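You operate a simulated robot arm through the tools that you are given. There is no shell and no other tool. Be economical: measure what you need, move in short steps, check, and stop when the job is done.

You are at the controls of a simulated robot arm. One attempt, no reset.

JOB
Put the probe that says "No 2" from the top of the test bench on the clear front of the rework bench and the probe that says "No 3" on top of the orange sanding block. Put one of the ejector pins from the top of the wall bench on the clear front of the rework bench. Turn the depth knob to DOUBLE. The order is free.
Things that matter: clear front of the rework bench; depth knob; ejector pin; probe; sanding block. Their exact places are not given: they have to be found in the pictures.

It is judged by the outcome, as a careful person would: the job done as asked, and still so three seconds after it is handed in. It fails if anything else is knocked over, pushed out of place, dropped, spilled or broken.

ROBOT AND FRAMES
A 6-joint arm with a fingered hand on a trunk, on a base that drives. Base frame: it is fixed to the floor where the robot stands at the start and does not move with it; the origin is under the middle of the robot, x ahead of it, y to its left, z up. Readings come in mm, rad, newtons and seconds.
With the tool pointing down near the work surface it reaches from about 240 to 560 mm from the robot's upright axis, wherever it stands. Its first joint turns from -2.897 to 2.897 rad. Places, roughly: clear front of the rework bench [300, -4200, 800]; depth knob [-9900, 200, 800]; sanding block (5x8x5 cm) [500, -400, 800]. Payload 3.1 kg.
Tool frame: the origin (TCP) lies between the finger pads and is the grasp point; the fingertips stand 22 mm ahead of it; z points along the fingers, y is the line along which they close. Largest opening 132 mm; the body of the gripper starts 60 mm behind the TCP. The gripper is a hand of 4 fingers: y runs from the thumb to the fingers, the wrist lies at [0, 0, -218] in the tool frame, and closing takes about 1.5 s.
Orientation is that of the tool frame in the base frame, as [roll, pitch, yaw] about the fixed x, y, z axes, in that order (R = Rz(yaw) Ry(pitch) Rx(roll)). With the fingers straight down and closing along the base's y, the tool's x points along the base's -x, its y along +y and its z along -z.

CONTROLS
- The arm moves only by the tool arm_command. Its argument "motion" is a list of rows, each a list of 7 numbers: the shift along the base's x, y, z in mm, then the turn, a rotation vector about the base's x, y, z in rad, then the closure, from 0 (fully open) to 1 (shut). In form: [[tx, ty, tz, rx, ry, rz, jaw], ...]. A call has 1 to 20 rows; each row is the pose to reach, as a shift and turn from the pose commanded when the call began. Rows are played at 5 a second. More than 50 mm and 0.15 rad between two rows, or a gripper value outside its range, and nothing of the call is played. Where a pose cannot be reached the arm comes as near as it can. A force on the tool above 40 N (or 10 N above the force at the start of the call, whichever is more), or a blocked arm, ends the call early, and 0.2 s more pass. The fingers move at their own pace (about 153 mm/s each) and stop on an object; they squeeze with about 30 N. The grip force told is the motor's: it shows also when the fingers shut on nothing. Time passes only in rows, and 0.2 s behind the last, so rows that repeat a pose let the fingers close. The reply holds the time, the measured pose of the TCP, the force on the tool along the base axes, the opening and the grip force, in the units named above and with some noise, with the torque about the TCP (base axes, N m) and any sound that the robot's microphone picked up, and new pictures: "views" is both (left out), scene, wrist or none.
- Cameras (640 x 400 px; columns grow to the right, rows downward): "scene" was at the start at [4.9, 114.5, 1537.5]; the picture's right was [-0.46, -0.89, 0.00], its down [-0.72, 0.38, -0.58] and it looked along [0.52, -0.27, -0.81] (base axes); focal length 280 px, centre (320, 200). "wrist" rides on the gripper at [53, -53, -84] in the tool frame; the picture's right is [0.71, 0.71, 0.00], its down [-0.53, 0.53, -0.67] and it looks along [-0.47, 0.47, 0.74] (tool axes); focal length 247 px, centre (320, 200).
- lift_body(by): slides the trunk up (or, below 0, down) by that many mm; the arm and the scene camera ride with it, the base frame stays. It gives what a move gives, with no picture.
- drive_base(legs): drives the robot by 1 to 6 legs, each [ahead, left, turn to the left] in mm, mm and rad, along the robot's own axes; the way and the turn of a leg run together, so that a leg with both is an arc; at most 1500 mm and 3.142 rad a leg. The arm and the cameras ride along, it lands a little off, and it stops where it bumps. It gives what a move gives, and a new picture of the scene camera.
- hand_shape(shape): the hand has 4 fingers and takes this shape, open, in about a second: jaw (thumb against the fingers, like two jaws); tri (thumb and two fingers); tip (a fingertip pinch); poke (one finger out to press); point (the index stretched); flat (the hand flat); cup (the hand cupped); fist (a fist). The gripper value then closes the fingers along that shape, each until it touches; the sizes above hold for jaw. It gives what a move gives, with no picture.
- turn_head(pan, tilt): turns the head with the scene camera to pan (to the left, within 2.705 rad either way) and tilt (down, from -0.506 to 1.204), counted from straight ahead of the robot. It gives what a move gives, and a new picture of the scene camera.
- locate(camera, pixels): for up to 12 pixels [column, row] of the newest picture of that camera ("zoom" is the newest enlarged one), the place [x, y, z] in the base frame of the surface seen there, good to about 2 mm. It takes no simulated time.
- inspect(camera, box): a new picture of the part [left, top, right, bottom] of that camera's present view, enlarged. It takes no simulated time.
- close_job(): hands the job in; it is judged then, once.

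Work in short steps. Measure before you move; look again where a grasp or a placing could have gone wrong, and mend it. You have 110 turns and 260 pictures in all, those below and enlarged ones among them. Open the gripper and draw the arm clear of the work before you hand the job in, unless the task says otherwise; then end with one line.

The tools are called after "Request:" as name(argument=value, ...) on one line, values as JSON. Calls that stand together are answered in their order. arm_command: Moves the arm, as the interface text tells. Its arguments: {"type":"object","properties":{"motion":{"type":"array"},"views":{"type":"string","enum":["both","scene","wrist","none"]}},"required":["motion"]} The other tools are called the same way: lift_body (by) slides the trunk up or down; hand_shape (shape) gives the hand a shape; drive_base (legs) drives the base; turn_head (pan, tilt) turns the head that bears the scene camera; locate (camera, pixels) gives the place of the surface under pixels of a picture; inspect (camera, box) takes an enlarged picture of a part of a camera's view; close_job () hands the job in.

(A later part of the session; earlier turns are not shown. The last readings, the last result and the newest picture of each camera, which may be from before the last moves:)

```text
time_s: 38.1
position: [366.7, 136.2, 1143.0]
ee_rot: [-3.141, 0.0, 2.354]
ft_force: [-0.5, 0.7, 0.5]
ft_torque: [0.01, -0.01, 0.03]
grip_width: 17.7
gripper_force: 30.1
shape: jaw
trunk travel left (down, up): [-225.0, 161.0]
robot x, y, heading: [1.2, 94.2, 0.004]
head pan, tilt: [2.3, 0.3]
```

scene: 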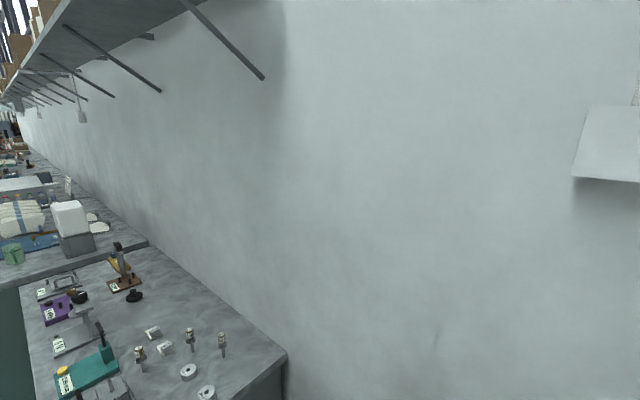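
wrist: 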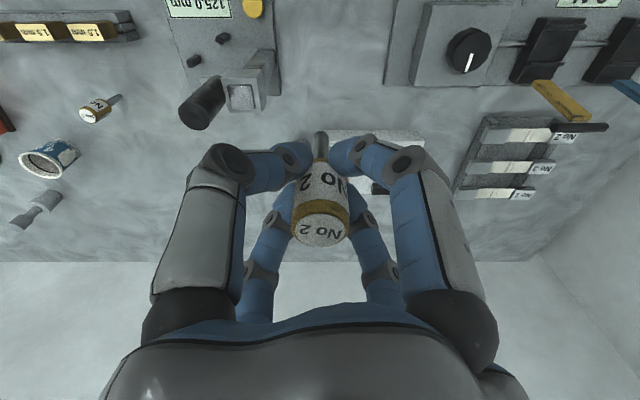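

A bench along the left wall holds upright pin-like items at (140,352), (190,337), (222,345). I enlarge and measure.

Request:
inspect(camera="scene", box=[20, 220, 300, 400])

Request:
locate(camera="scene", pixels=[[190, 332], [222, 337], [139, 350], [140, 368], [275, 350], [280, 395], [30, 300], [150, 245], [70, 215], [20, 240]])

Request:
turn_head(pan=2.7, tilt=0.5)

```text
2.22 times, centred on (160, 310) of scene
```

zoom: 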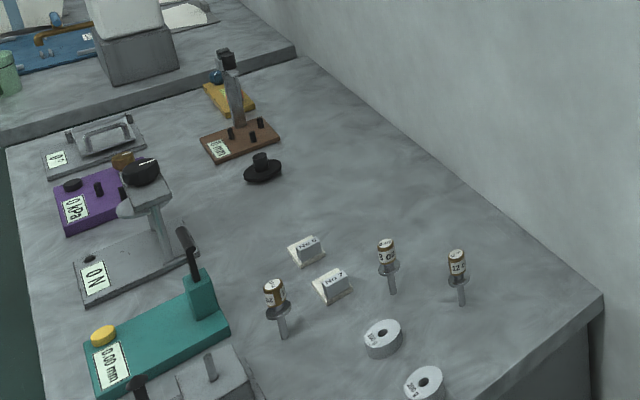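

```text
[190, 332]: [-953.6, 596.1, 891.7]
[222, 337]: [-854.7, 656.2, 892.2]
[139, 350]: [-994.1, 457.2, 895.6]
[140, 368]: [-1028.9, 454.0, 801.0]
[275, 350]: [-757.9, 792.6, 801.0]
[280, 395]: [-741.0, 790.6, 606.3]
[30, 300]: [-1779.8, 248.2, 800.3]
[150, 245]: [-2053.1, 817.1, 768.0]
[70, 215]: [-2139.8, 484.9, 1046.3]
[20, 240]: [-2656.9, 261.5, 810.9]
```

```text
time_s: 39.0
position: [367.3, 137.5, 1143.2]
ee_rot: [3.142, 0.001, 2.355]
ft_force: [0.3, 0.1, -0.5]
ft_torque: [-0.01, 0.02, -0.02]
grip_width: 17.8
gripper_force: 30.3
shape: jaw
trunk travel left (down, up): [-225.0, 161.0]
robot x, y, heading: [1.0, 95.6, 0.001]
head pan, tilt: [2.7, 0.499]
```

scene: 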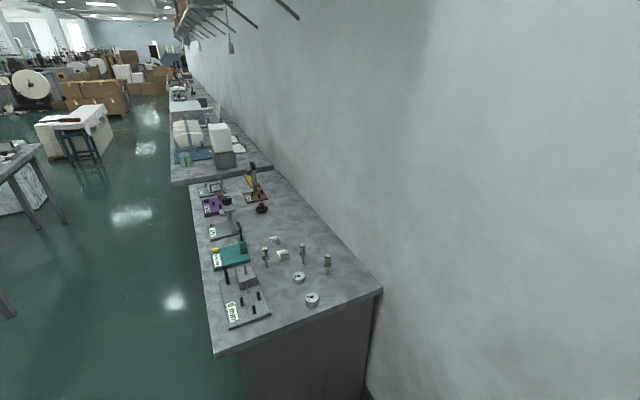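

The wall bench with three pins is behind-left of me. First I deliver No 2: I look toward the rework bench to plan the way.

Request:
turn_head(pan=-1.4, tilt=0.2)

Request:
inspect(camera="scene", box=[320, 100, 520, 225])

Request:
locate(camera="zoom", pixels=[[20, 150], [80, 175], [100, 230], [190, 180], [170, 300], [150, 150], [210, 215], [260, 180], [400, 180], [60, 115], [200, 320], [130, 300]])

```text
time_s: 42.3
position: [366.5, 136.2, 1143.2]
ee_rot: [3.141, -0.001, 2.354]
ft_force: [0.0, 0.4, 0.5]
ft_torque: [-0.02, 0.03, 0.01]
grip_width: 17.7
gripper_force: 29.4
shape: jaw
trunk travel left (down, up): [-225.0, 161.0]
robot x, y, heading: [-0.8, 97.2, -0.004]
head pan, tilt: [-1.4, 0.201]
```

scene: 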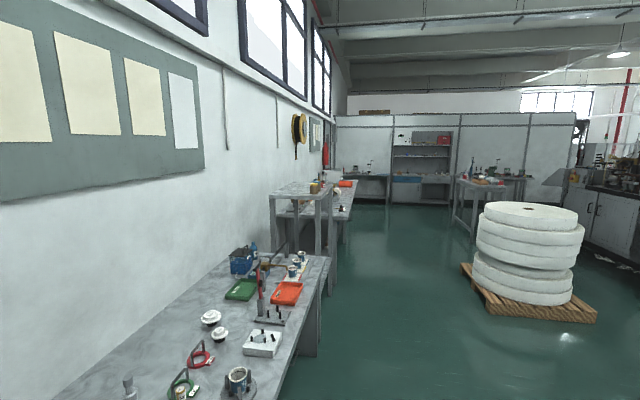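

```text
3.20 times, centred on (420, 162) of scene
```

zoom: 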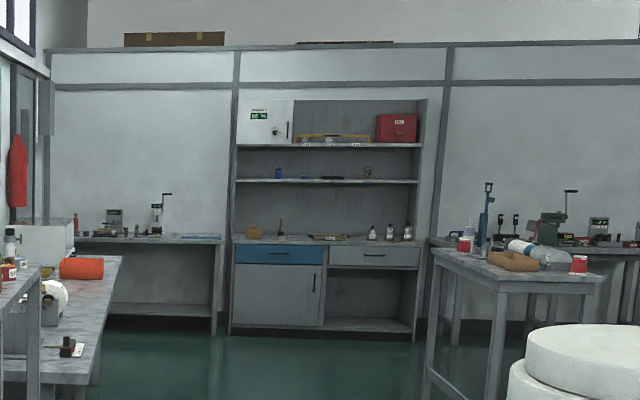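

```text
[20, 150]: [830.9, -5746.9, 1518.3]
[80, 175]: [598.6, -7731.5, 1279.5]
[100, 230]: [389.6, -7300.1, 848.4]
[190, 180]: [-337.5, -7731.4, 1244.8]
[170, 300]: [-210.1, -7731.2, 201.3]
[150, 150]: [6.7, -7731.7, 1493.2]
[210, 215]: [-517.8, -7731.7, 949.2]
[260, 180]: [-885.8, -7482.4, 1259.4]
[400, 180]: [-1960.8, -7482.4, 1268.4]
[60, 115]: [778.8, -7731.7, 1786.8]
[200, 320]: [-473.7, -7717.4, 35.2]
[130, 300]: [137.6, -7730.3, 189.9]
```

I measure the shelf-bench and rework bench edges.

Request:
locate(camera="scene", pixels=[[335, 190], [320, 210], [350, 197], [340, 212], [346, 184], [330, 205], [300, 190], [318, 190], [320, 262], [350, 240], [330, 255], [300, 260]])

Request:
inspect(camera="scene", box=[260, 150, 380, 270])

```text
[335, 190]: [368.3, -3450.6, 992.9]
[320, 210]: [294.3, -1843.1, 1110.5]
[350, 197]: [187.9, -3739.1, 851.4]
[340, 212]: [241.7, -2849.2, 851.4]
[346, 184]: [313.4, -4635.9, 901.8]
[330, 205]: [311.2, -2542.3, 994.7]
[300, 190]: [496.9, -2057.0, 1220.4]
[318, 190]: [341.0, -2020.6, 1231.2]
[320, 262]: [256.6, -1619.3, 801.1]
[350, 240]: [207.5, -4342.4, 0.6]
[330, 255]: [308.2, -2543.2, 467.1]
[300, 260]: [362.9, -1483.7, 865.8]
```

```text
3.33 times, centred on (320, 210) of scene
```

zoom: 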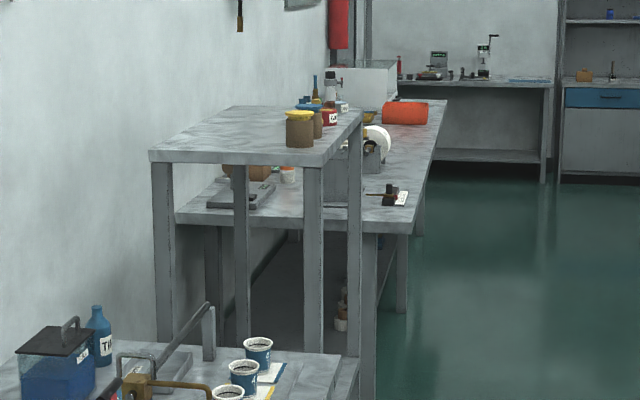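

I check the pallet and free-standing table edges to keep the lane clear.

Request:
locate(camera="scene", pixels=[[462, 266], [478, 230], [497, 305], [458, 182], [454, 215], [473, 232], [400, 300]])

Request:
drive_base(legs=[[-350, 0, 0], [0, -1450, 0]])

```text
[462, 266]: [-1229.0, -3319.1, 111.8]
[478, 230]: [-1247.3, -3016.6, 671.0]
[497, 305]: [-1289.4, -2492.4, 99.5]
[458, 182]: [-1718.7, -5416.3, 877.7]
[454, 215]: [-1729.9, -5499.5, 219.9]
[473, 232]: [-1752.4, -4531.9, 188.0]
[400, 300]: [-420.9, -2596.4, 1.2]
```

```text
time_s: 51.3
position: [25.0, -1293.9, 1143.5]
ee_rot: [-3.141, 0.001, 2.377]
ft_force: [-1.0, 0.3, -0.4]
ft_torque: [-0.02, 0.01, 0.0]
grip_width: 18.0
gripper_force: 30.1
shape: jaw
trunk travel left (down, up): [-225.0, 161.0]
robot x, y, heading: [-345.8, -1344.9, 0.015]
head pan, tilt: [-1.4, 0.201]
```

scene: 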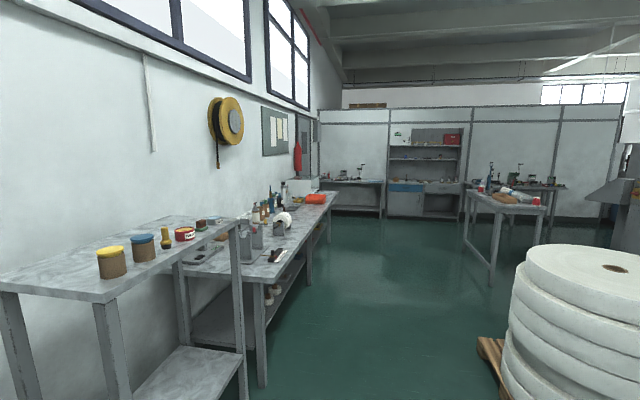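

The lane is clear. I keep going right towards y ≈ -4200.

Request:
drive_base(legs=[[0, 0, -0.015], [0, -1430, 0], [0, -1400, 0]])

Request:
turn_head(pan=-0.3, tilt=0.6)

```text
time_s: 65.6
position: [77.0, -4166.0, 1143.7]
ee_rot: [-3.141, -0.001, 2.386]
ft_force: [-0.4, 0.3, -0.5]
ft_torque: [0.02, -0.02, 0.0]
grip_width: 17.8
gripper_force: 30.0
shape: jaw
trunk travel left (down, up): [-225.0, 161.0]
robot x, y, heading: [-287.5, -4219.0, 0.031]
head pan, tilt: [-1.4, 0.201]
```

scene: 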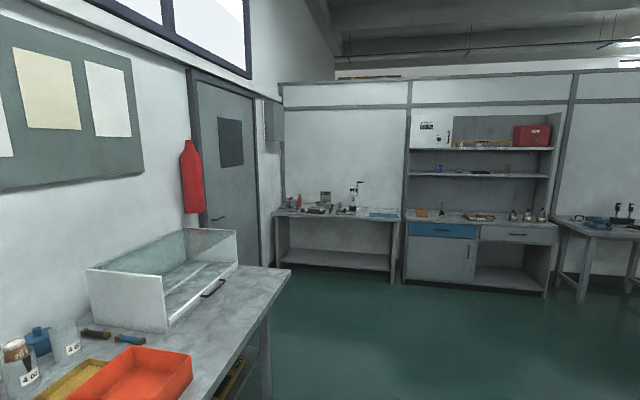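

```text
time_s: 66.9
position: [77.3, -4165.7, 1144.5]
ee_rot: [3.141, 0.001, 2.387]
ft_force: [0.8, 0.5, 0.7]
ft_torque: [-0.02, -0.01, 0.01]
grip_width: 17.7
gripper_force: 30.0
shape: jaw
trunk travel left (down, up): [-225.0, 161.0]
robot x, y, heading: [-290.2, -4219.7, 0.024]
head pan, tilt: [-0.3, 0.6]
```

scene: 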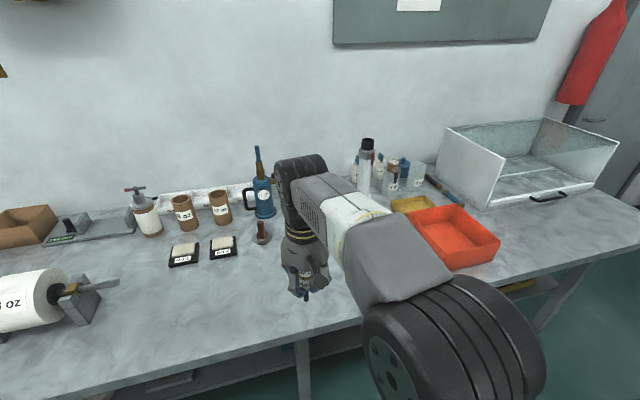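

I'm in front of the bench at (300,-4200); its front strip around (200–340,310) is clear. I measure it.

Request:
locate(camera="scene", pixels=[[230, 330], [300, 325], [255, 290], [200, 300], [262, 240], [225, 250], [430, 290], [250, 340], [340, 300], [150, 350], [75, 300]])

Request:
inspect(camera="wrist", box=[0, 0, 640, 400])

```text
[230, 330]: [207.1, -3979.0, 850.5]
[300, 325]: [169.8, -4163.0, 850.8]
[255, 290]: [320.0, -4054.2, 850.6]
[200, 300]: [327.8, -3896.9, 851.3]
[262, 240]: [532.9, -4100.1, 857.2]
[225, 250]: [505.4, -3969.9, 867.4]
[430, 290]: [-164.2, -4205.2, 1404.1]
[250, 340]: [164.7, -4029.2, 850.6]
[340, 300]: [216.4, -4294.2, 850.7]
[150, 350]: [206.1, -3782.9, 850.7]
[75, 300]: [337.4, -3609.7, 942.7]
```

```text
1.00 times, centred on (320, 200) of wrist
```

zoom: 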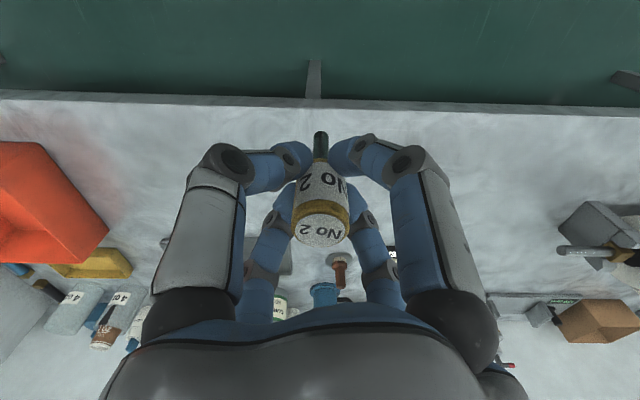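

Bench top is z 850.6. I drive forward 150 mm and turn slightly to straighten, then place No 2 near (280,-4180).

Request:
drive_base(legs=[[150, 0, -0.025]])

```text
time_s: 68.3
position: [230.0, -4171.6, 1143.8]
ee_rot: [-3.138, -0.003, 2.363]
ft_force: [0.3, 0.2, 0.2]
ft_torque: [-0.01, 0.01, 0.0]
grip_width: 17.9
gripper_force: 30.0
shape: jaw
trunk travel left (down, up): [-225.0, 161.0]
robot x, y, heading: [-140.0, -4217.2, 0.004]
head pan, tilt: [-0.3, 0.6]
```

scene: 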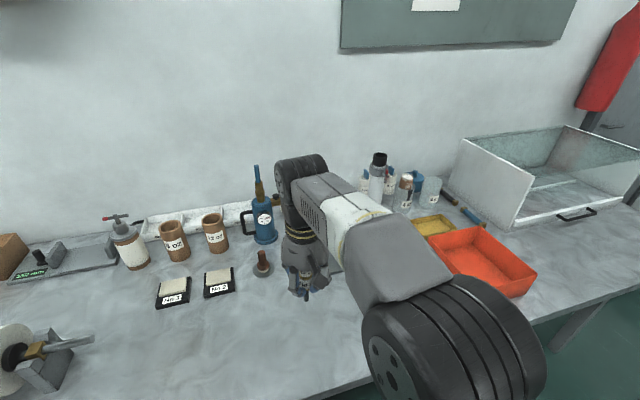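

I lower to z ≈ 918 at (285,-4180).

Request:
arm_command(motion=[[30, -5, -30, 0, 0, 0, 1], [55, -8, -70, 0, 0, 0, 1], [55, -8, -115, 0, 0, 0, 1], [55, -8, -160, 0, 0, 0, 1], [55, -8, -200, 0, 0, 0, 1], [55, -8, -220, 0, 0, 0, 1], [55, -8, -226, 0, 0, 0, 1], [55, -8, -226, 0, 0, 0, 1]])

```text
time_s: 70.1
position: [284.4, -4177.9, 917.7]
ee_rot: [-3.141, -0.001, 2.364]
ft_force: [-0.6, -0.3, -0.8]
ft_torque: [-0.03, 0.0, 0.01]
grip_width: 17.9
gripper_force: 30.2
shape: jaw
trunk travel left (down, up): [-225.0, 161.0]
robot x, y, heading: [-134.9, -4215.0, 0.008]
head pan, tilt: [-0.3, 0.6]
```

scene: 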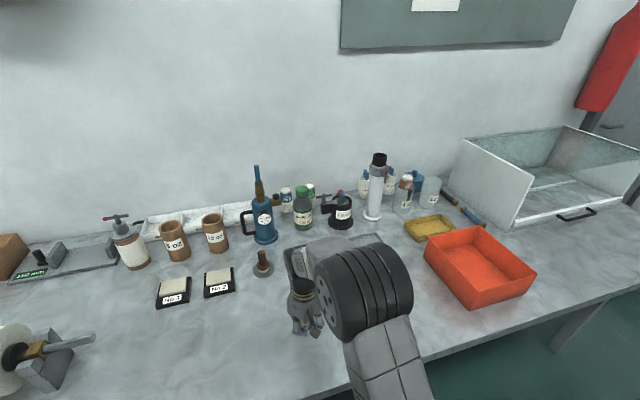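
wrist: 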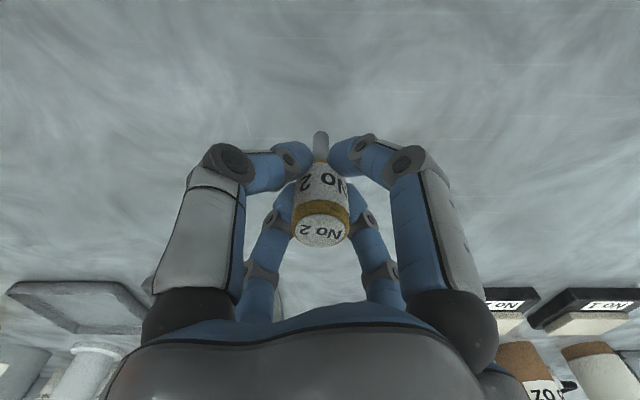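

I lower in small steps until contact.

Request:
arm_command(motion=[[0, 0, -2, 0, 0, 0, 1], [0, 0, -4, 0, 0, 0, 1], [0, 0, -5, 0, 0, 0, 1], [0, 0, -5, 0, 0, 0, 1]], views="none")

Request:
arm_command(motion=[[0, 0, -1, 0, 0, 0, 1], [0, 0, -1, 0, 0, 0, 1]], views="none")

Request:
arm_command(motion=[[0, 0, -1, 0, 0, 0, 1], [0, 0, -1, 0, 0, 0, 1]], views="none")

```text
time_s: 71.1
position: [284.8, -4179.4, 913.2]
ee_rot: [3.141, -0.002, 2.363]
ft_force: [-0.1, -0.2, -0.5]
ft_torque: [0.01, -0.01, 0.02]
grip_width: 17.9
gripper_force: 30.1
shape: jaw
trunk travel left (down, up): [-225.0, 161.0]
robot x, y, heading: [-135.1, -4216.3, 0.007]
head pan, tilt: [-0.3, 0.6]
```

```text
time_s: 71.7
position: [284.3, -4178.9, 912.8]
ee_rot: [3.141, 0.0, 2.365]
ft_force: [-0.2, -0.3, -0.8]
ft_torque: [0.01, 0.04, -0.02]
grip_width: 17.9
gripper_force: 30.1
shape: jaw
trunk travel left (down, up): [-225.0, 161.0]
robot x, y, heading: [-139.9, -4216.7, 0.006]
head pan, tilt: [-0.3, 0.6]
```

```text
time_s: 72.3
position: [283.8, -4180.5, 912.1]
ee_rot: [3.141, 0.001, 2.363]
ft_force: [-0.2, 0.2, 2.3]
ft_torque: [0.01, -0.02, -0.01]
grip_width: 17.7
gripper_force: 30.2
shape: jaw
trunk travel left (down, up): [-225.0, 161.0]
robot x, y, heading: [-136.7, -4215.3, 0.01]
head pan, tilt: [-0.3, 0.6]
```

Contact (2.3 N). I press half a mm and open slowly to about 26 mm.

Request:
arm_command(motion=[[0, 0, -0.3, 0, 0, 0, 1], [0, 0, -0.3, 0, 0, 0, 0.86], [0, 0, -0.3, 0, 0, 0, 0.83], [0, 0, -0.3, 0, 0, 0, 0.79], [0, 0, -0.3, 0, 0, 0, 0.79]], views="wrist")

```text
time_s: 73.5
position: [283.9, -4178.9, 910.3]
ee_rot: [3.142, 0.0, 2.362]
ft_force: [-0.5, 0.3, -0.2]
ft_torque: [-0.02, 0.02, 0.0]
grip_width: 27.7
gripper_force: 0.1
shape: jaw
trunk travel left (down, up): [-225.0, 161.0]
robot x, y, heading: [-135.0, -4217.9, 0.006]
head pan, tilt: [-0.3, 0.6]
```

wrist: 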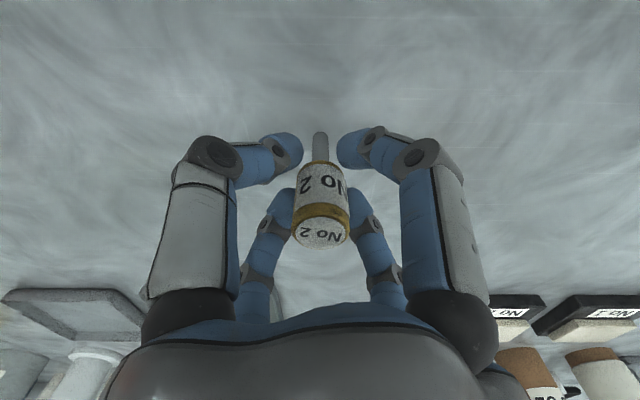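

Stands upright. I open further and rise.

Request:
arm_command(motion=[[0, 0, 0, 0, 0, 0, 0.7], [0, 0, 0, 0, 0, 0, 0.5], [0, 0, 0, 0, 0, 0, 0.4], [0, 0, 20, 0, 0, 0, 0.4], [0, 0, 50, 0, 0, 0, 0.4], [0, 0, 90, 0, 0, 0, 0.4], [0, 0, 130, 0, 0, 0, 0.4], [0, 0, 180, 0, 0, 0, 0.4], [0, 0, 230, 0, 0, 0, 0.4]])

```text
time_s: 75.5
position: [286.0, -4179.5, 1141.5]
ee_rot: [-3.141, -0.001, 2.364]
ft_force: [0.4, -0.4, 0.7]
ft_torque: [-0.02, 0.0, -0.03]
grip_width: 78.8
gripper_force: 0.0
shape: jaw
trunk travel left (down, up): [-225.0, 161.0]
robot x, y, heading: [-137.5, -4218.5, 0.006]
head pan, tilt: [-0.3, 0.6]
```

scene: 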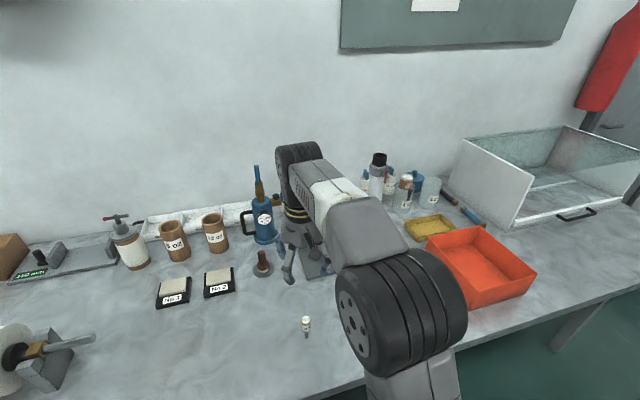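
wrist: 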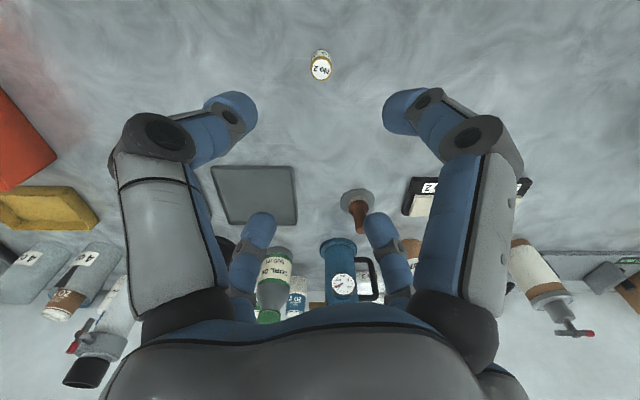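

No 2 stands on the clear front. Next I back off and drive to the wall bench for a pin.

Request:
drive_base(legs=[[-350, 0, 0], [0, 1400, 0], [0, 1400, 0], [0, 1300, 0]])

Request:
turn_head(pan=2.0, tilt=0.5)

```text
time_s: 96.9
position: [-59.4, -133.9, 1139.6]
ee_rot: [3.14, 0.0, 2.337]
ft_force: [0.2, 0.5, -0.6]
ft_torque: [-0.01, 0.0, 0.01]
grip_width: 78.7
gripper_force: 0.0
shape: jaw
trunk travel left (down, up): [-225.0, 161.0]
robot x, y, heading: [-485.6, -161.1, -0.021]
head pan, tilt: [-0.3, 0.6]
```

scene: 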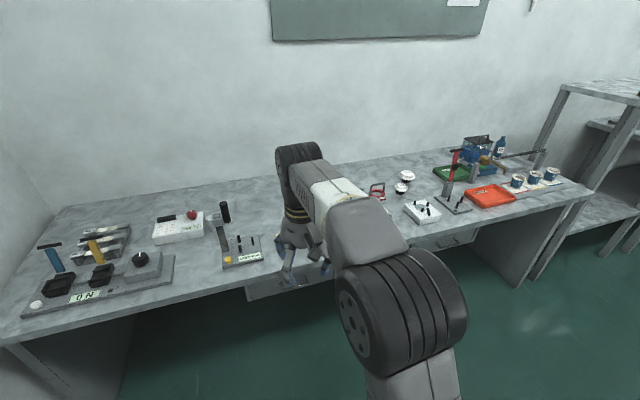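

```text
time_s: 99.0
position: [-58.9, -134.1, 1137.4]
ee_rot: [3.141, 0.0, 2.337]
ft_force: [-0.1, 0.0, -0.7]
ft_torque: [-0.01, 0.01, 0.01]
grip_width: 79.0
gripper_force: 0.1
shape: jaw
trunk travel left (down, up): [-225.0, 161.0]
robot x, y, heading: [-482.6, -165.6, -0.019]
head pan, tilt: [2.0, 0.499]
```

scene: 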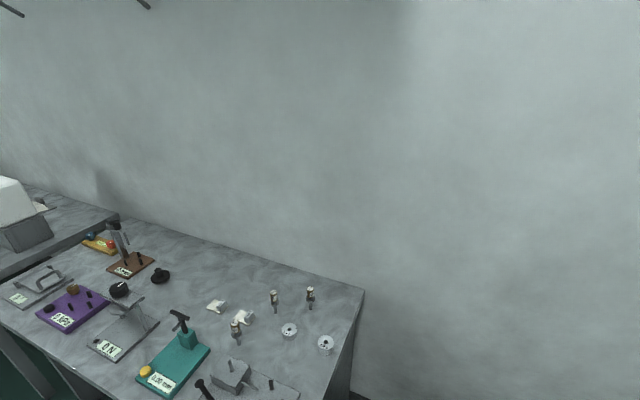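

Request:
inspect(camera="scene", box=[180, 270, 360, 400])

Request:
locate(camera="scene", pixels=[[273, 294], [310, 290], [235, 325], [310, 306], [273, 311], [236, 343], [289, 326], [363, 290], [325, 340], [90, 385], [180, 318], [230, 365]])

```text
3.08 times, centred on (270, 335) of scene
```

zoom: 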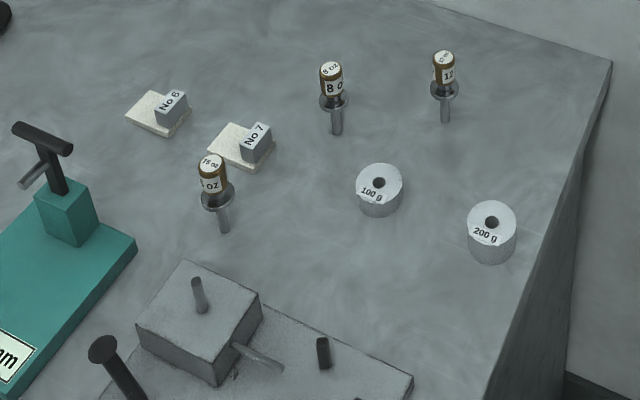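

```text
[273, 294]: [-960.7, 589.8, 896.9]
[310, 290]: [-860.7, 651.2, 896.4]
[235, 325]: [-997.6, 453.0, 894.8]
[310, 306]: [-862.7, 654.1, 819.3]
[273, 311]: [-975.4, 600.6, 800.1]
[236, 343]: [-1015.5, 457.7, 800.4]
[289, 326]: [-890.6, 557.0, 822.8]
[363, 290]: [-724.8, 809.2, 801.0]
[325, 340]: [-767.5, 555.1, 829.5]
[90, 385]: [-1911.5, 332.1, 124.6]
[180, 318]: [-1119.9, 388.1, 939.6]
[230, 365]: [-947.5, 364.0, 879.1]
```

The three pins (8/12/16 oz, flanged) stand at (-958,592), (-861,652), (-997,453). The 12 oz one is most isolated and reachable from the bench's end: I turn round and stand at about (-430,400) facing −x.

Request:
drive_base(legs=[[0, 0, 3.141], [-50, -560, 0]])

Request:
turn_head(pan=-0.3, tilt=0.8)

```text
time_s: 109.1
position: [-882.5, 134.9, 1139.0]
ee_rot: [3.14, -0.001, -0.634]
ft_force: [0.3, -0.8, 0.2]
ft_torque: [-0.02, 0.0, -0.01]
grip_width: 78.9
gripper_force: 0.1
shape: jaw
trunk travel left (down, up): [-225.0, 161.0]
robot x, y, heading: [-464.5, 227.7, -2.992]
head pan, tilt: [2.0, 0.499]
stopped in leg 2: the robot was blocked; the commanded pose is now the measured one
```

scene: 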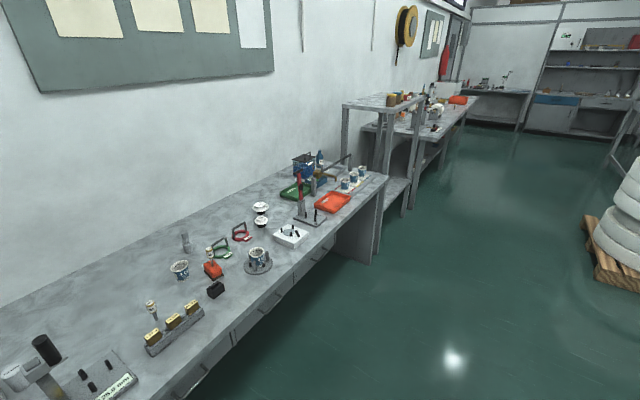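

```text
time_s: 111.2
position: [-881.7, 131.6, 1139.9]
ee_rot: [-3.14, 0.0, -0.632]
ft_force: [0.7, -0.5, 0.5]
ft_torque: [-0.01, 0.0, -0.01]
grip_width: 78.7
gripper_force: 0.0
shape: jaw
trunk travel left (down, up): [-225.0, 161.0]
robot x, y, heading: [-468.5, 228.6, -2.987]
head pan, tilt: [-0.3, 0.799]
```

scene: 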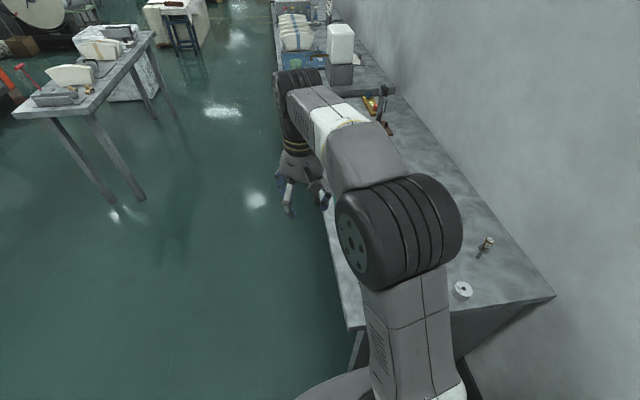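

The base touched the bench's corner (base radius ≈ 260). I back off, straighten, then slide to (-400,450).

Request:
drive_base(legs=[[-80, 0, 0], [0, 0, -0.155], [0, -215, 0]])

```text
time_s: 114.2
position: [-812.3, 423.5, 1139.7]
ee_rot: [3.14, 0.0, -0.79]
ft_force: [-0.3, 0.6, -0.5]
ft_torque: [-0.05, 0.0, 0.01]
grip_width: 78.8
gripper_force: 0.0
shape: jaw
trunk travel left (down, up): [-225.0, 161.0]
robot x, y, heading: [-388.4, 454.7, 3.133]
head pan, tilt: [-0.3, 0.799]
```

scene: 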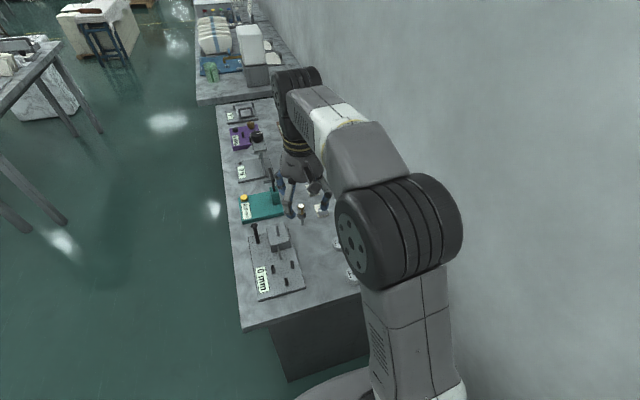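

I move over the 12 oz pin at (-861,652) and look down.

Request:
arm_command(motion=[[-10, 45, 0, 0, 0, 0, 0.4], [-20, 90, 0, 0, 0, 0, 0.4], [-30, 135, 0, 0, 0, 0, 0.4], [-40, 180, 0, 0, 0, 0, 0.4], [-49, 226, 0, 0, 0, 0, 0.5], [-49, 226, -40, 0, 0, 0, 0.55], [-49, 226, -80, 0, 0, 0, 0.55], [-49, 226, -120, 0, 0, 0, 0.55], [-49, 226, -120, 0, 0, 0, 0.55]])

Request:
inspect(camera="wrist", box=[240, 60, 400, 160])

```text
time_s: 116.2
position: [-861.6, 649.0, 1016.1]
ee_rot: [-3.139, -0.001, -0.789]
ft_force: [-1.4, 0.1, 0.1]
ft_torque: [0.0, 0.01, -0.01]
grip_width: 59.8
gripper_force: 0.0
shape: jaw
out of reach, approached as far as the arm can: row 5
trunk travel left (down, up): [-225.0, 161.0]
robot x, y, heading: [-386.8, 454.2, 3.136]
head pan, tilt: [-0.3, 0.799]
```

scene: 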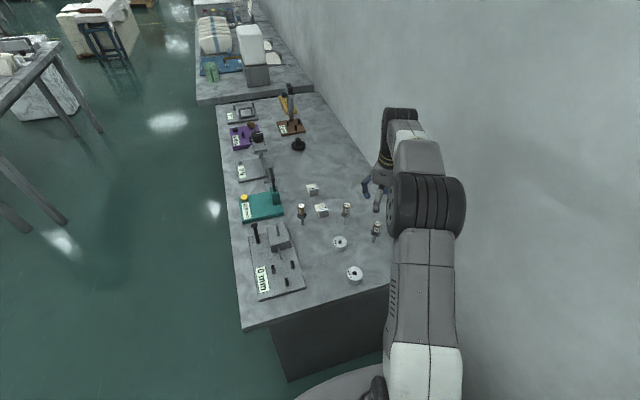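
wrist: 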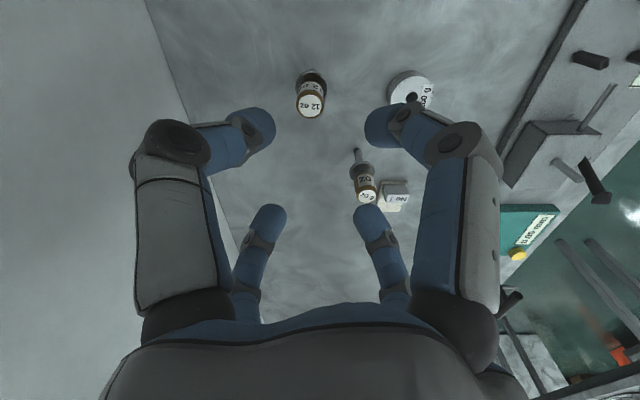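

```text
4.00 times, centred on (320, 110) of wrist
```

zoom: 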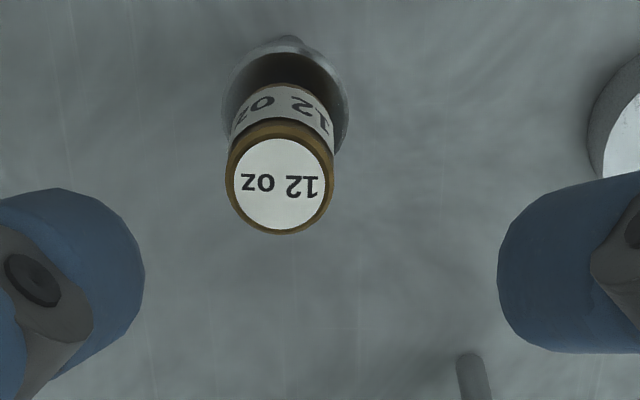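

I measure head and flange of the pin in the enlarged view.

Request:
locate(camera="zoom", pixels=[[279, 183], [228, 183], [330, 183], [279, 230], [342, 100], [228, 100], [290, 40], [236, 75]])

```text
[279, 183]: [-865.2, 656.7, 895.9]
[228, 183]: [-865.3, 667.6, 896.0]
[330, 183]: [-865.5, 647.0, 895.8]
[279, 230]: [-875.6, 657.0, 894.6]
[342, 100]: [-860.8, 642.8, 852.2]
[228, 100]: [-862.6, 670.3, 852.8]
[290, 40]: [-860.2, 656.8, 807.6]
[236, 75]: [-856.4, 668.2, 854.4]
```

Pin axis (-866,657), top 896, flange at 854. I descend to TCP z 882.

Request:
arm_command(motion=[[-4, 8, -30, 0, 0, 0, 0.55], [-4, 8, -70, 0, 0, 0, 0.55], [-4, 8, -110, 0, 0, 0, 0.55], [-4, 8, -134, 0, 0, 0, 0.55], [-4, 8, -134, 0, 0, 0, 0.55]])

```text
time_s: 117.3
position: [-865.9, 657.4, 886.2]
ee_rot: [-3.141, -0.002, -0.789]
ft_force: [0.1, -0.3, 0.0]
ft_torque: [0.01, 0.02, 0.02]
grip_width: 59.7
gripper_force: 0.1
shape: jaw
trunk travel left (down, up): [-225.0, 161.0]
robot x, y, heading: [-387.5, 455.3, 3.137]
head pan, tilt: [-0.3, 0.799]
```

scene: 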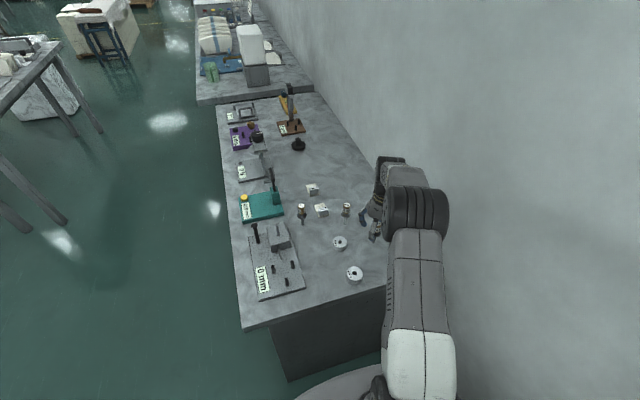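
wrist: 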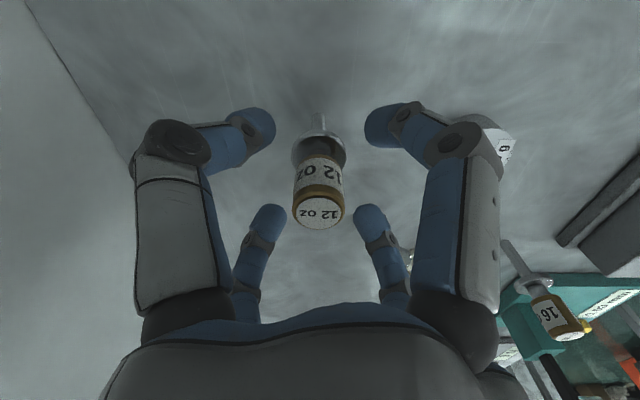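

Centred. I drop 5 mm more and close, then read the pose.

Request:
arm_command(motion=[[0, 0, -5, 0, 0, 0, 0.55], [0, 0, -5, 0, 0, 0, 0.7], [0, 0, -5, 0, 0, 0, 0.8], [0, 0, -5, 0, 0, 0, 1], [0, 0, -5, 0, 0, 0, 1], [0, 0, -5, 0, 0, 0, 1], [0, 0, -5, 0, 0, 0, 1]], views="wrist")

```text
time_s: 119.0
position: [-865.5, 656.7, 881.7]
ee_rot: [3.141, 0.001, -0.789]
ft_force: [-0.7, 0.4, -0.2]
ft_torque: [-0.01, -0.02, 0.0]
grip_width: 17.4
gripper_force: 30.5
shape: jaw
trunk travel left (down, up): [-225.0, 161.0]
robot x, y, heading: [-388.0, 455.9, 3.132]
head pan, tilt: [-0.3, 0.799]
```

wrist: 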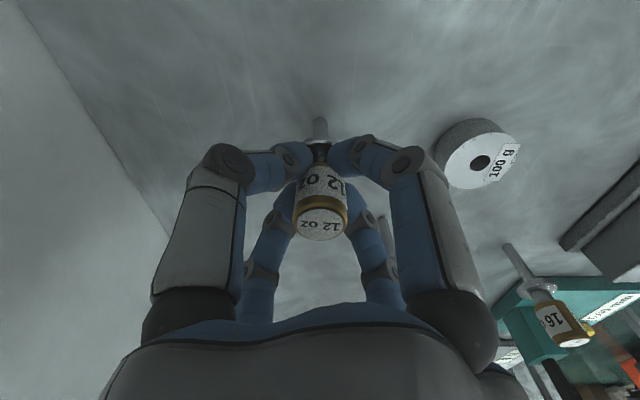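

Held (17.4 mm). I lift, retract, and then drive back toward the rework bench.

Request:
arm_command(motion=[[0, 0, 40, 0, 0, 0, 1], [0, 0, 80, 0, 0, 0, 1], [0, 0, 120, 0, 0, 0, 1], [15, -20, 160, 0, 0, 0, 1], [30, -50, 190, 0, 0, 0, 1], [40, -85, 220, 0, 0, 0, 1], [45, -125, 245, 0, 0, 0, 1], [50, -170, 255, 0, 0, 0, 1], [52, -215, 260, 0, 0, 0, 1]])

Request:
drive_base(legs=[[0, 620, 0], [0, 0, -3.135]])

```text
time_s: 121.0
position: [-812.9, 440.7, 1141.5]
ee_rot: [-3.141, 0.0, -0.791]
ft_force: [-0.1, 0.6, -0.1]
ft_torque: [0.03, 0.0, 0.0]
grip_width: 17.3
gripper_force: 29.8
shape: jaw
trunk travel left (down, up): [-225.0, 161.0]
robot x, y, heading: [-385.6, 453.7, 3.141]
head pan, tilt: [-0.3, 0.799]
```

scene: 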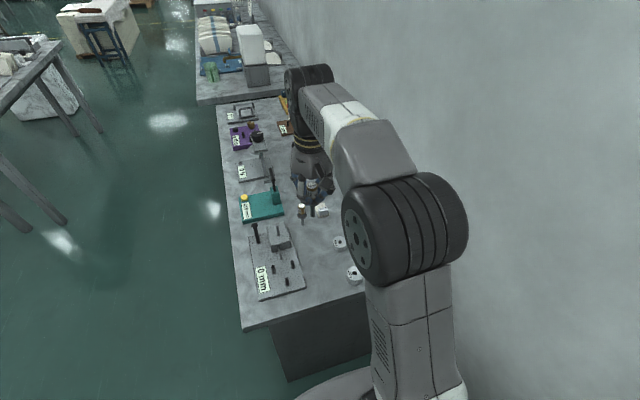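
wrist: 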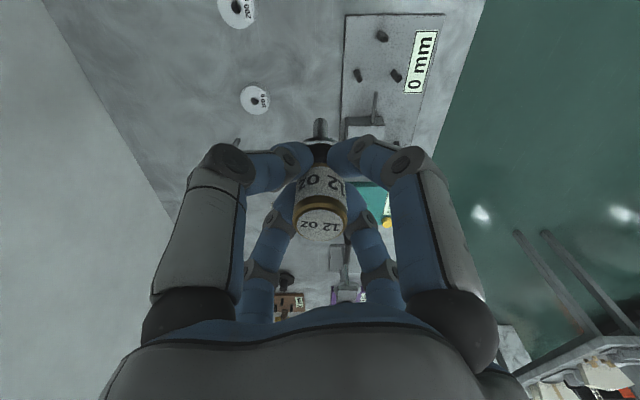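

```text
time_s: 131.9
position: [37.0, -171.6, 1141.0]
ee_rot: [-3.14, 0.0, 2.32]
ft_force: [0.6, -0.3, -0.2]
ft_torque: [-0.02, 0.0, -0.01]
grip_width: 16.9
gripper_force: 30.0
shape: jaw
trunk travel left (down, up): [-225.0, 161.0]
robot x, y, heading: [-389.3, -168.0, -0.035]
head pan, tilt: [-0.3, 0.799]
```

scene: 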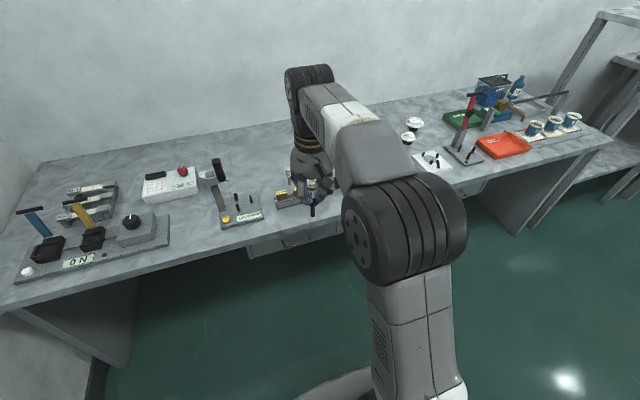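

I straighten and drive right about 3.9 m.

Request:
drive_base(legs=[[0, 0, 0.02], [0, -1300, 0], [0, -1300, 0], [0, -1300, 0]])

Request:
turn_head(pan=-0.1, tilt=0.7)

```text
time_s: 150.9
position: [-143.8, -4041.8, 1141.5]
ee_rot: [3.141, 0.001, 2.298]
ft_force: [0.2, 0.4, -0.8]
ft_torque: [0.0, -0.03, 0.01]
grip_width: 16.7
gripper_force: 30.5
shape: jaw
trunk travel left (down, up): [-225.0, 161.0]
robot x, y, heading: [-568.6, -4031.3, -0.062]
head pan, tilt: [-0.3, 0.799]
```

scene: 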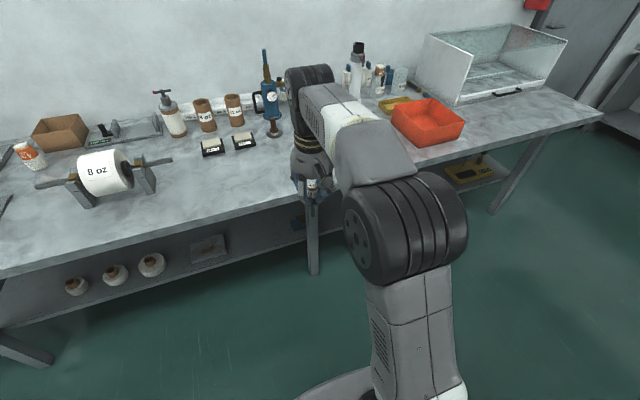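

```text
time_s: 151.6
position: [-143.7, -4041.1, 1141.6]
ee_rot: [3.142, 0.0, 2.296]
ft_force: [0.5, 0.3, 0.0]
ft_torque: [0.02, 0.01, 0.01]
grip_width: 16.9
gripper_force: 30.4
shape: jaw
trunk travel left (down, up): [-225.0, 161.0]
robot x, y, heading: [-569.6, -4030.1, -0.06]
head pan, tilt: [-0.099, 0.7]
```

scene: 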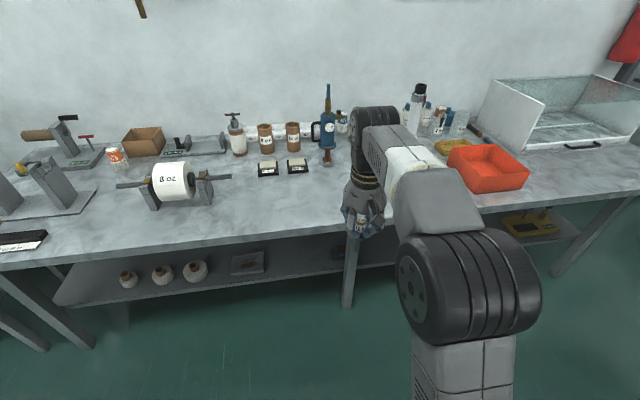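

I straighten and drive ahead 430 mm.

Request:
drive_base(legs=[[0, 0, 0.06], [425, 0, 0]])

```text
time_s: 154.7
position: [289.2, -4015.3, 1140.6]
ee_rot: [-3.142, 0.0, 2.359]
ft_force: [0.0, 0.2, -0.5]
ft_torque: [0.0, 0.03, -0.01]
grip_width: 16.8
gripper_force: 29.9
shape: jaw
trunk travel left (down, up): [-225.0, 161.0]
robot x, y, heading: [-137.1, -4029.1, -0.003]
head pan, tilt: [-0.099, 0.7]
```

scene: 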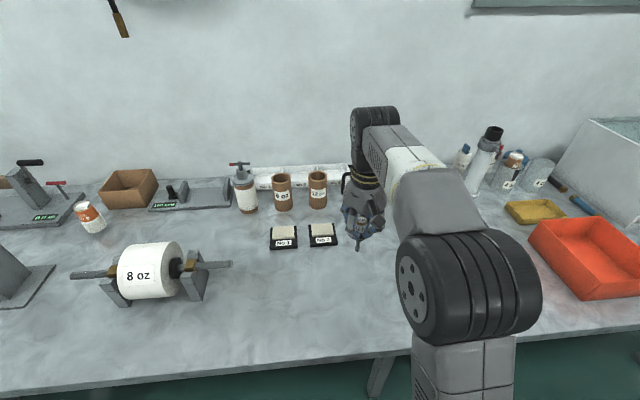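

Contact expected at TCP z ≈ 932. I lower to 938 at (285,-4050).

Request:
arm_command(motion=[[-2, -15, -40, 0, 0, 0, 1], [-4, -30, -80, 0, 0, 0, 1], [-4, -35, -125, 0, 0, 0, 1], [-4, -35, -165, 0, 0, 0, 1], [-4, -35, -190, 0, 0, 0, 1], [-4, -35, -202, 0, 0, 0, 1], [-4, -35, -202, 0, 0, 0, 1]])

Request:
arm_command(motion=[[0, 0, -2, 0, 0, 0, 1], [0, 0, -4, 0, 0, 0, 1], [0, 0, -4, 0, 0, 0, 1]], views="none")

Request:
arm_command(motion=[[0, 0, -1, 0, 0, 0, 1], [0, 0, -1, 0, 0, 0, 1]], views="none")

```text
time_s: 156.3
position: [284.0, -4050.0, 938.3]
ee_rot: [3.141, 0.0, 2.359]
ft_force: [-0.5, -0.1, -0.2]
ft_torque: [-0.06, 0.02, 0.0]
grip_width: 17.0
gripper_force: 30.1
shape: jaw
trunk travel left (down, up): [-225.0, 161.0]
robot x, y, heading: [-138.9, -4029.3, 0.004]
head pan, tilt: [-0.099, 0.7]
```

scene: 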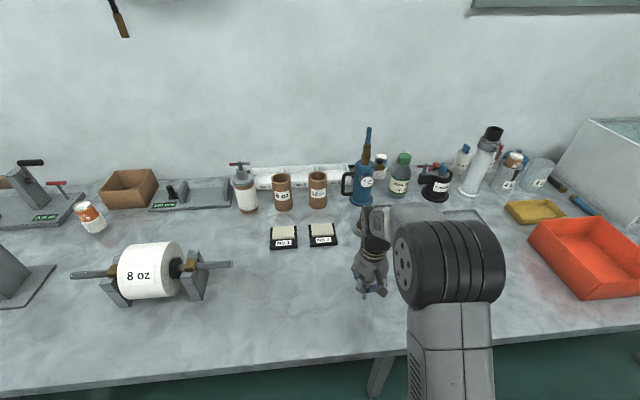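
wrist: 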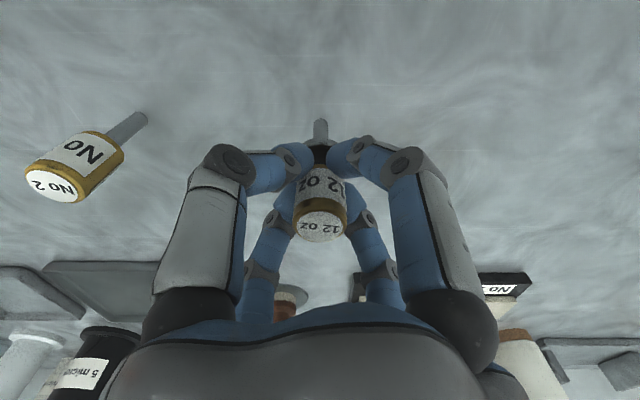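

```text
time_s: 157.1
position: [285.4, -4049.4, 935.0]
ee_rot: [-3.141, 0.0, 2.359]
ft_force: [0.1, -0.1, -0.4]
ft_torque: [-0.01, -0.03, -0.03]
grip_width: 16.8
gripper_force: 30.6
shape: jaw
trunk travel left (down, up): [-225.0, 161.0]
robot x, y, heading: [-132.5, -4028.4, 0.004]
head pan, tilt: [-0.099, 0.7]
```

```text
time_s: 157.7
position: [285.1, -4049.2, 933.8]
ee_rot: [-3.141, 0.001, 2.36]
ft_force: [-0.5, 0.5, -0.1]
ft_torque: [0.0, 0.03, 0.03]
grip_width: 16.8
gripper_force: 30.4
shape: jaw
trunk travel left (down, up): [-225.0, 161.0]
robot x, y, heading: [-137.6, -4029.9, -0.001]
head pan, tilt: [-0.099, 0.7]
```

Still free at 933.8; continue by 1 mm.

Request:
arm_command(motion=[[0, 0, -1, 0, 0, 0, 1], [0, 0, -1, 0, 0, 0, 1]], views="none")

Request:
arm_command(motion=[[0, 0, -1, 0, 0, 0, 1], [0, 0, -1, 0, 0, 0, 1]], views="none")

Request:
arm_command(motion=[[0, 0, -0.7, 0, 0, 0, 1], [0, 0, -0.7, 0, 0, 0, 1]], views="none")

```text
time_s: 158.3
position: [283.5, -4048.6, 932.9]
ee_rot: [-3.141, 0.0, 2.36]
ft_force: [0.5, -0.1, -0.7]
ft_torque: [-0.01, 0.0, 0.01]
grip_width: 16.9
gripper_force: 30.2
shape: jaw
trunk travel left (down, up): [-225.0, 161.0]
robot x, y, heading: [-134.5, -4028.5, 0.0]
head pan, tilt: [-0.099, 0.7]
```

```text
time_s: 158.9
position: [284.4, -4049.5, 931.2]
ee_rot: [-3.141, -0.001, 2.359]
ft_force: [-0.7, 0.1, -0.2]
ft_torque: [0.02, -0.04, -0.02]
grip_width: 17.0
gripper_force: 30.6
shape: jaw
trunk travel left (down, up): [-225.0, 161.0]
robot x, y, heading: [-136.6, -4026.8, 0.005]
head pan, tilt: [-0.099, 0.7]
```

```text
time_s: 159.5
position: [283.4, -4050.0, 932.4]
ee_rot: [-3.14, -0.002, 2.36]
ft_force: [0.2, 0.5, -0.5]
ft_torque: [-0.02, 0.01, -0.02]
grip_width: 17.1
gripper_force: 29.5
shape: jaw
trunk travel left (down, up): [-225.0, 161.0]
robot x, y, heading: [-136.4, -4032.8, 0.003]
head pan, tilt: [-0.099, 0.7]
```

Not yet in contact; continue.

Request:
arm_command(motion=[[0, 0, -0.8, 0, 0, 0, 1], [0, 0, -0.8, 0, 0, 0, 1]], views="none")

Request:
arm_command(motion=[[0, 0, -0.8, 0, 0, 0, 1], [0, 0, -0.8, 0, 0, 0, 1]], views="none")

Request:
inspect(camera="wrist", box=[240, 80, 400, 240])

```text
time_s: 160.1
position: [284.3, -4049.7, 929.8]
ee_rot: [-3.141, 0.0, 2.359]
ft_force: [0.2, -0.8, -0.7]
ft_torque: [0.0, -0.04, -0.02]
grip_width: 17.0
gripper_force: 30.2
shape: jaw
trunk travel left (down, up): [-225.0, 161.0]
robot x, y, heading: [-139.7, -4027.4, 0.001]
head pan, tilt: [-0.099, 0.7]
```

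```text
time_s: 160.7
position: [283.6, -4050.5, 929.8]
ee_rot: [-3.141, 0.001, 2.359]
ft_force: [0.0, -0.1, 2.2]
ft_torque: [0.0, 0.04, 0.0]
grip_width: 16.6
gripper_force: 29.9
shape: jaw
trunk travel left (down, up): [-225.0, 161.0]
robot x, y, heading: [-137.3, -4029.4, 0.005]
head pan, tilt: [-0.099, 0.7]
```

```text
2.50 times, centred on (320, 160) of wrist
```

zoom: 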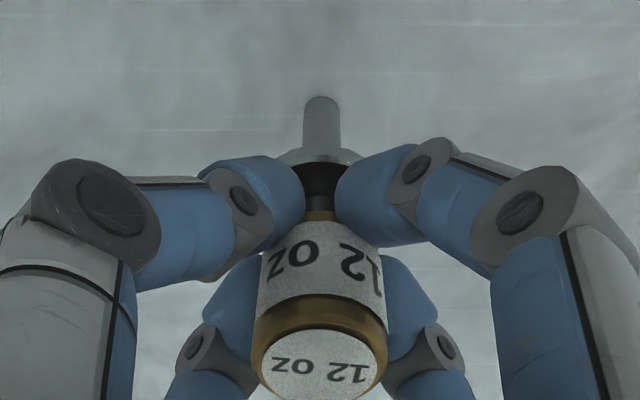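

Contact (2.2 N). I press slightly and open slowly.

Request:
arm_command(motion=[[0, 0, -0.5, 0, 0, 0, 1], [0, 0, -0.5, 0, 0, 0, 0.87], [0, 0, -0.5, 0, 0, 0, 0.84], [0, 0, -0.5, 0, 0, 0, 0.79], [0, 0, -0.5, 0, 0, 0, 0.79]], views="wrist")

```text
time_s: 161.9
position: [284.4, -4049.6, 928.5]
ee_rot: [3.141, -0.001, 2.36]
ft_force: [0.1, 0.1, 0.3]
ft_torque: [0.01, -0.01, 0.01]
grip_width: 27.2
gripper_force: 0.0
shape: jaw
trunk travel left (down, up): [-225.0, 161.0]
robot x, y, heading: [-136.2, -4027.5, 0.001]
head pan, tilt: [-0.099, 0.7]
```

wrist: 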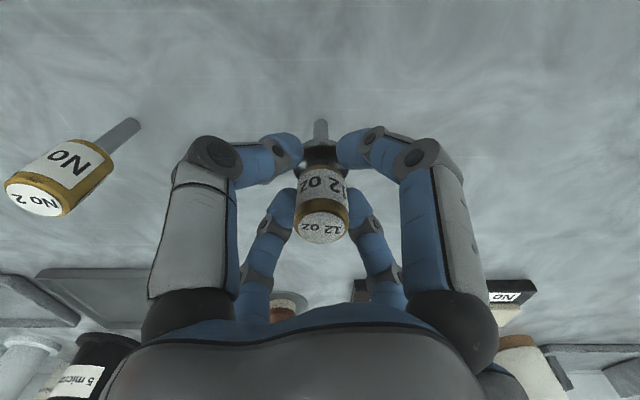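

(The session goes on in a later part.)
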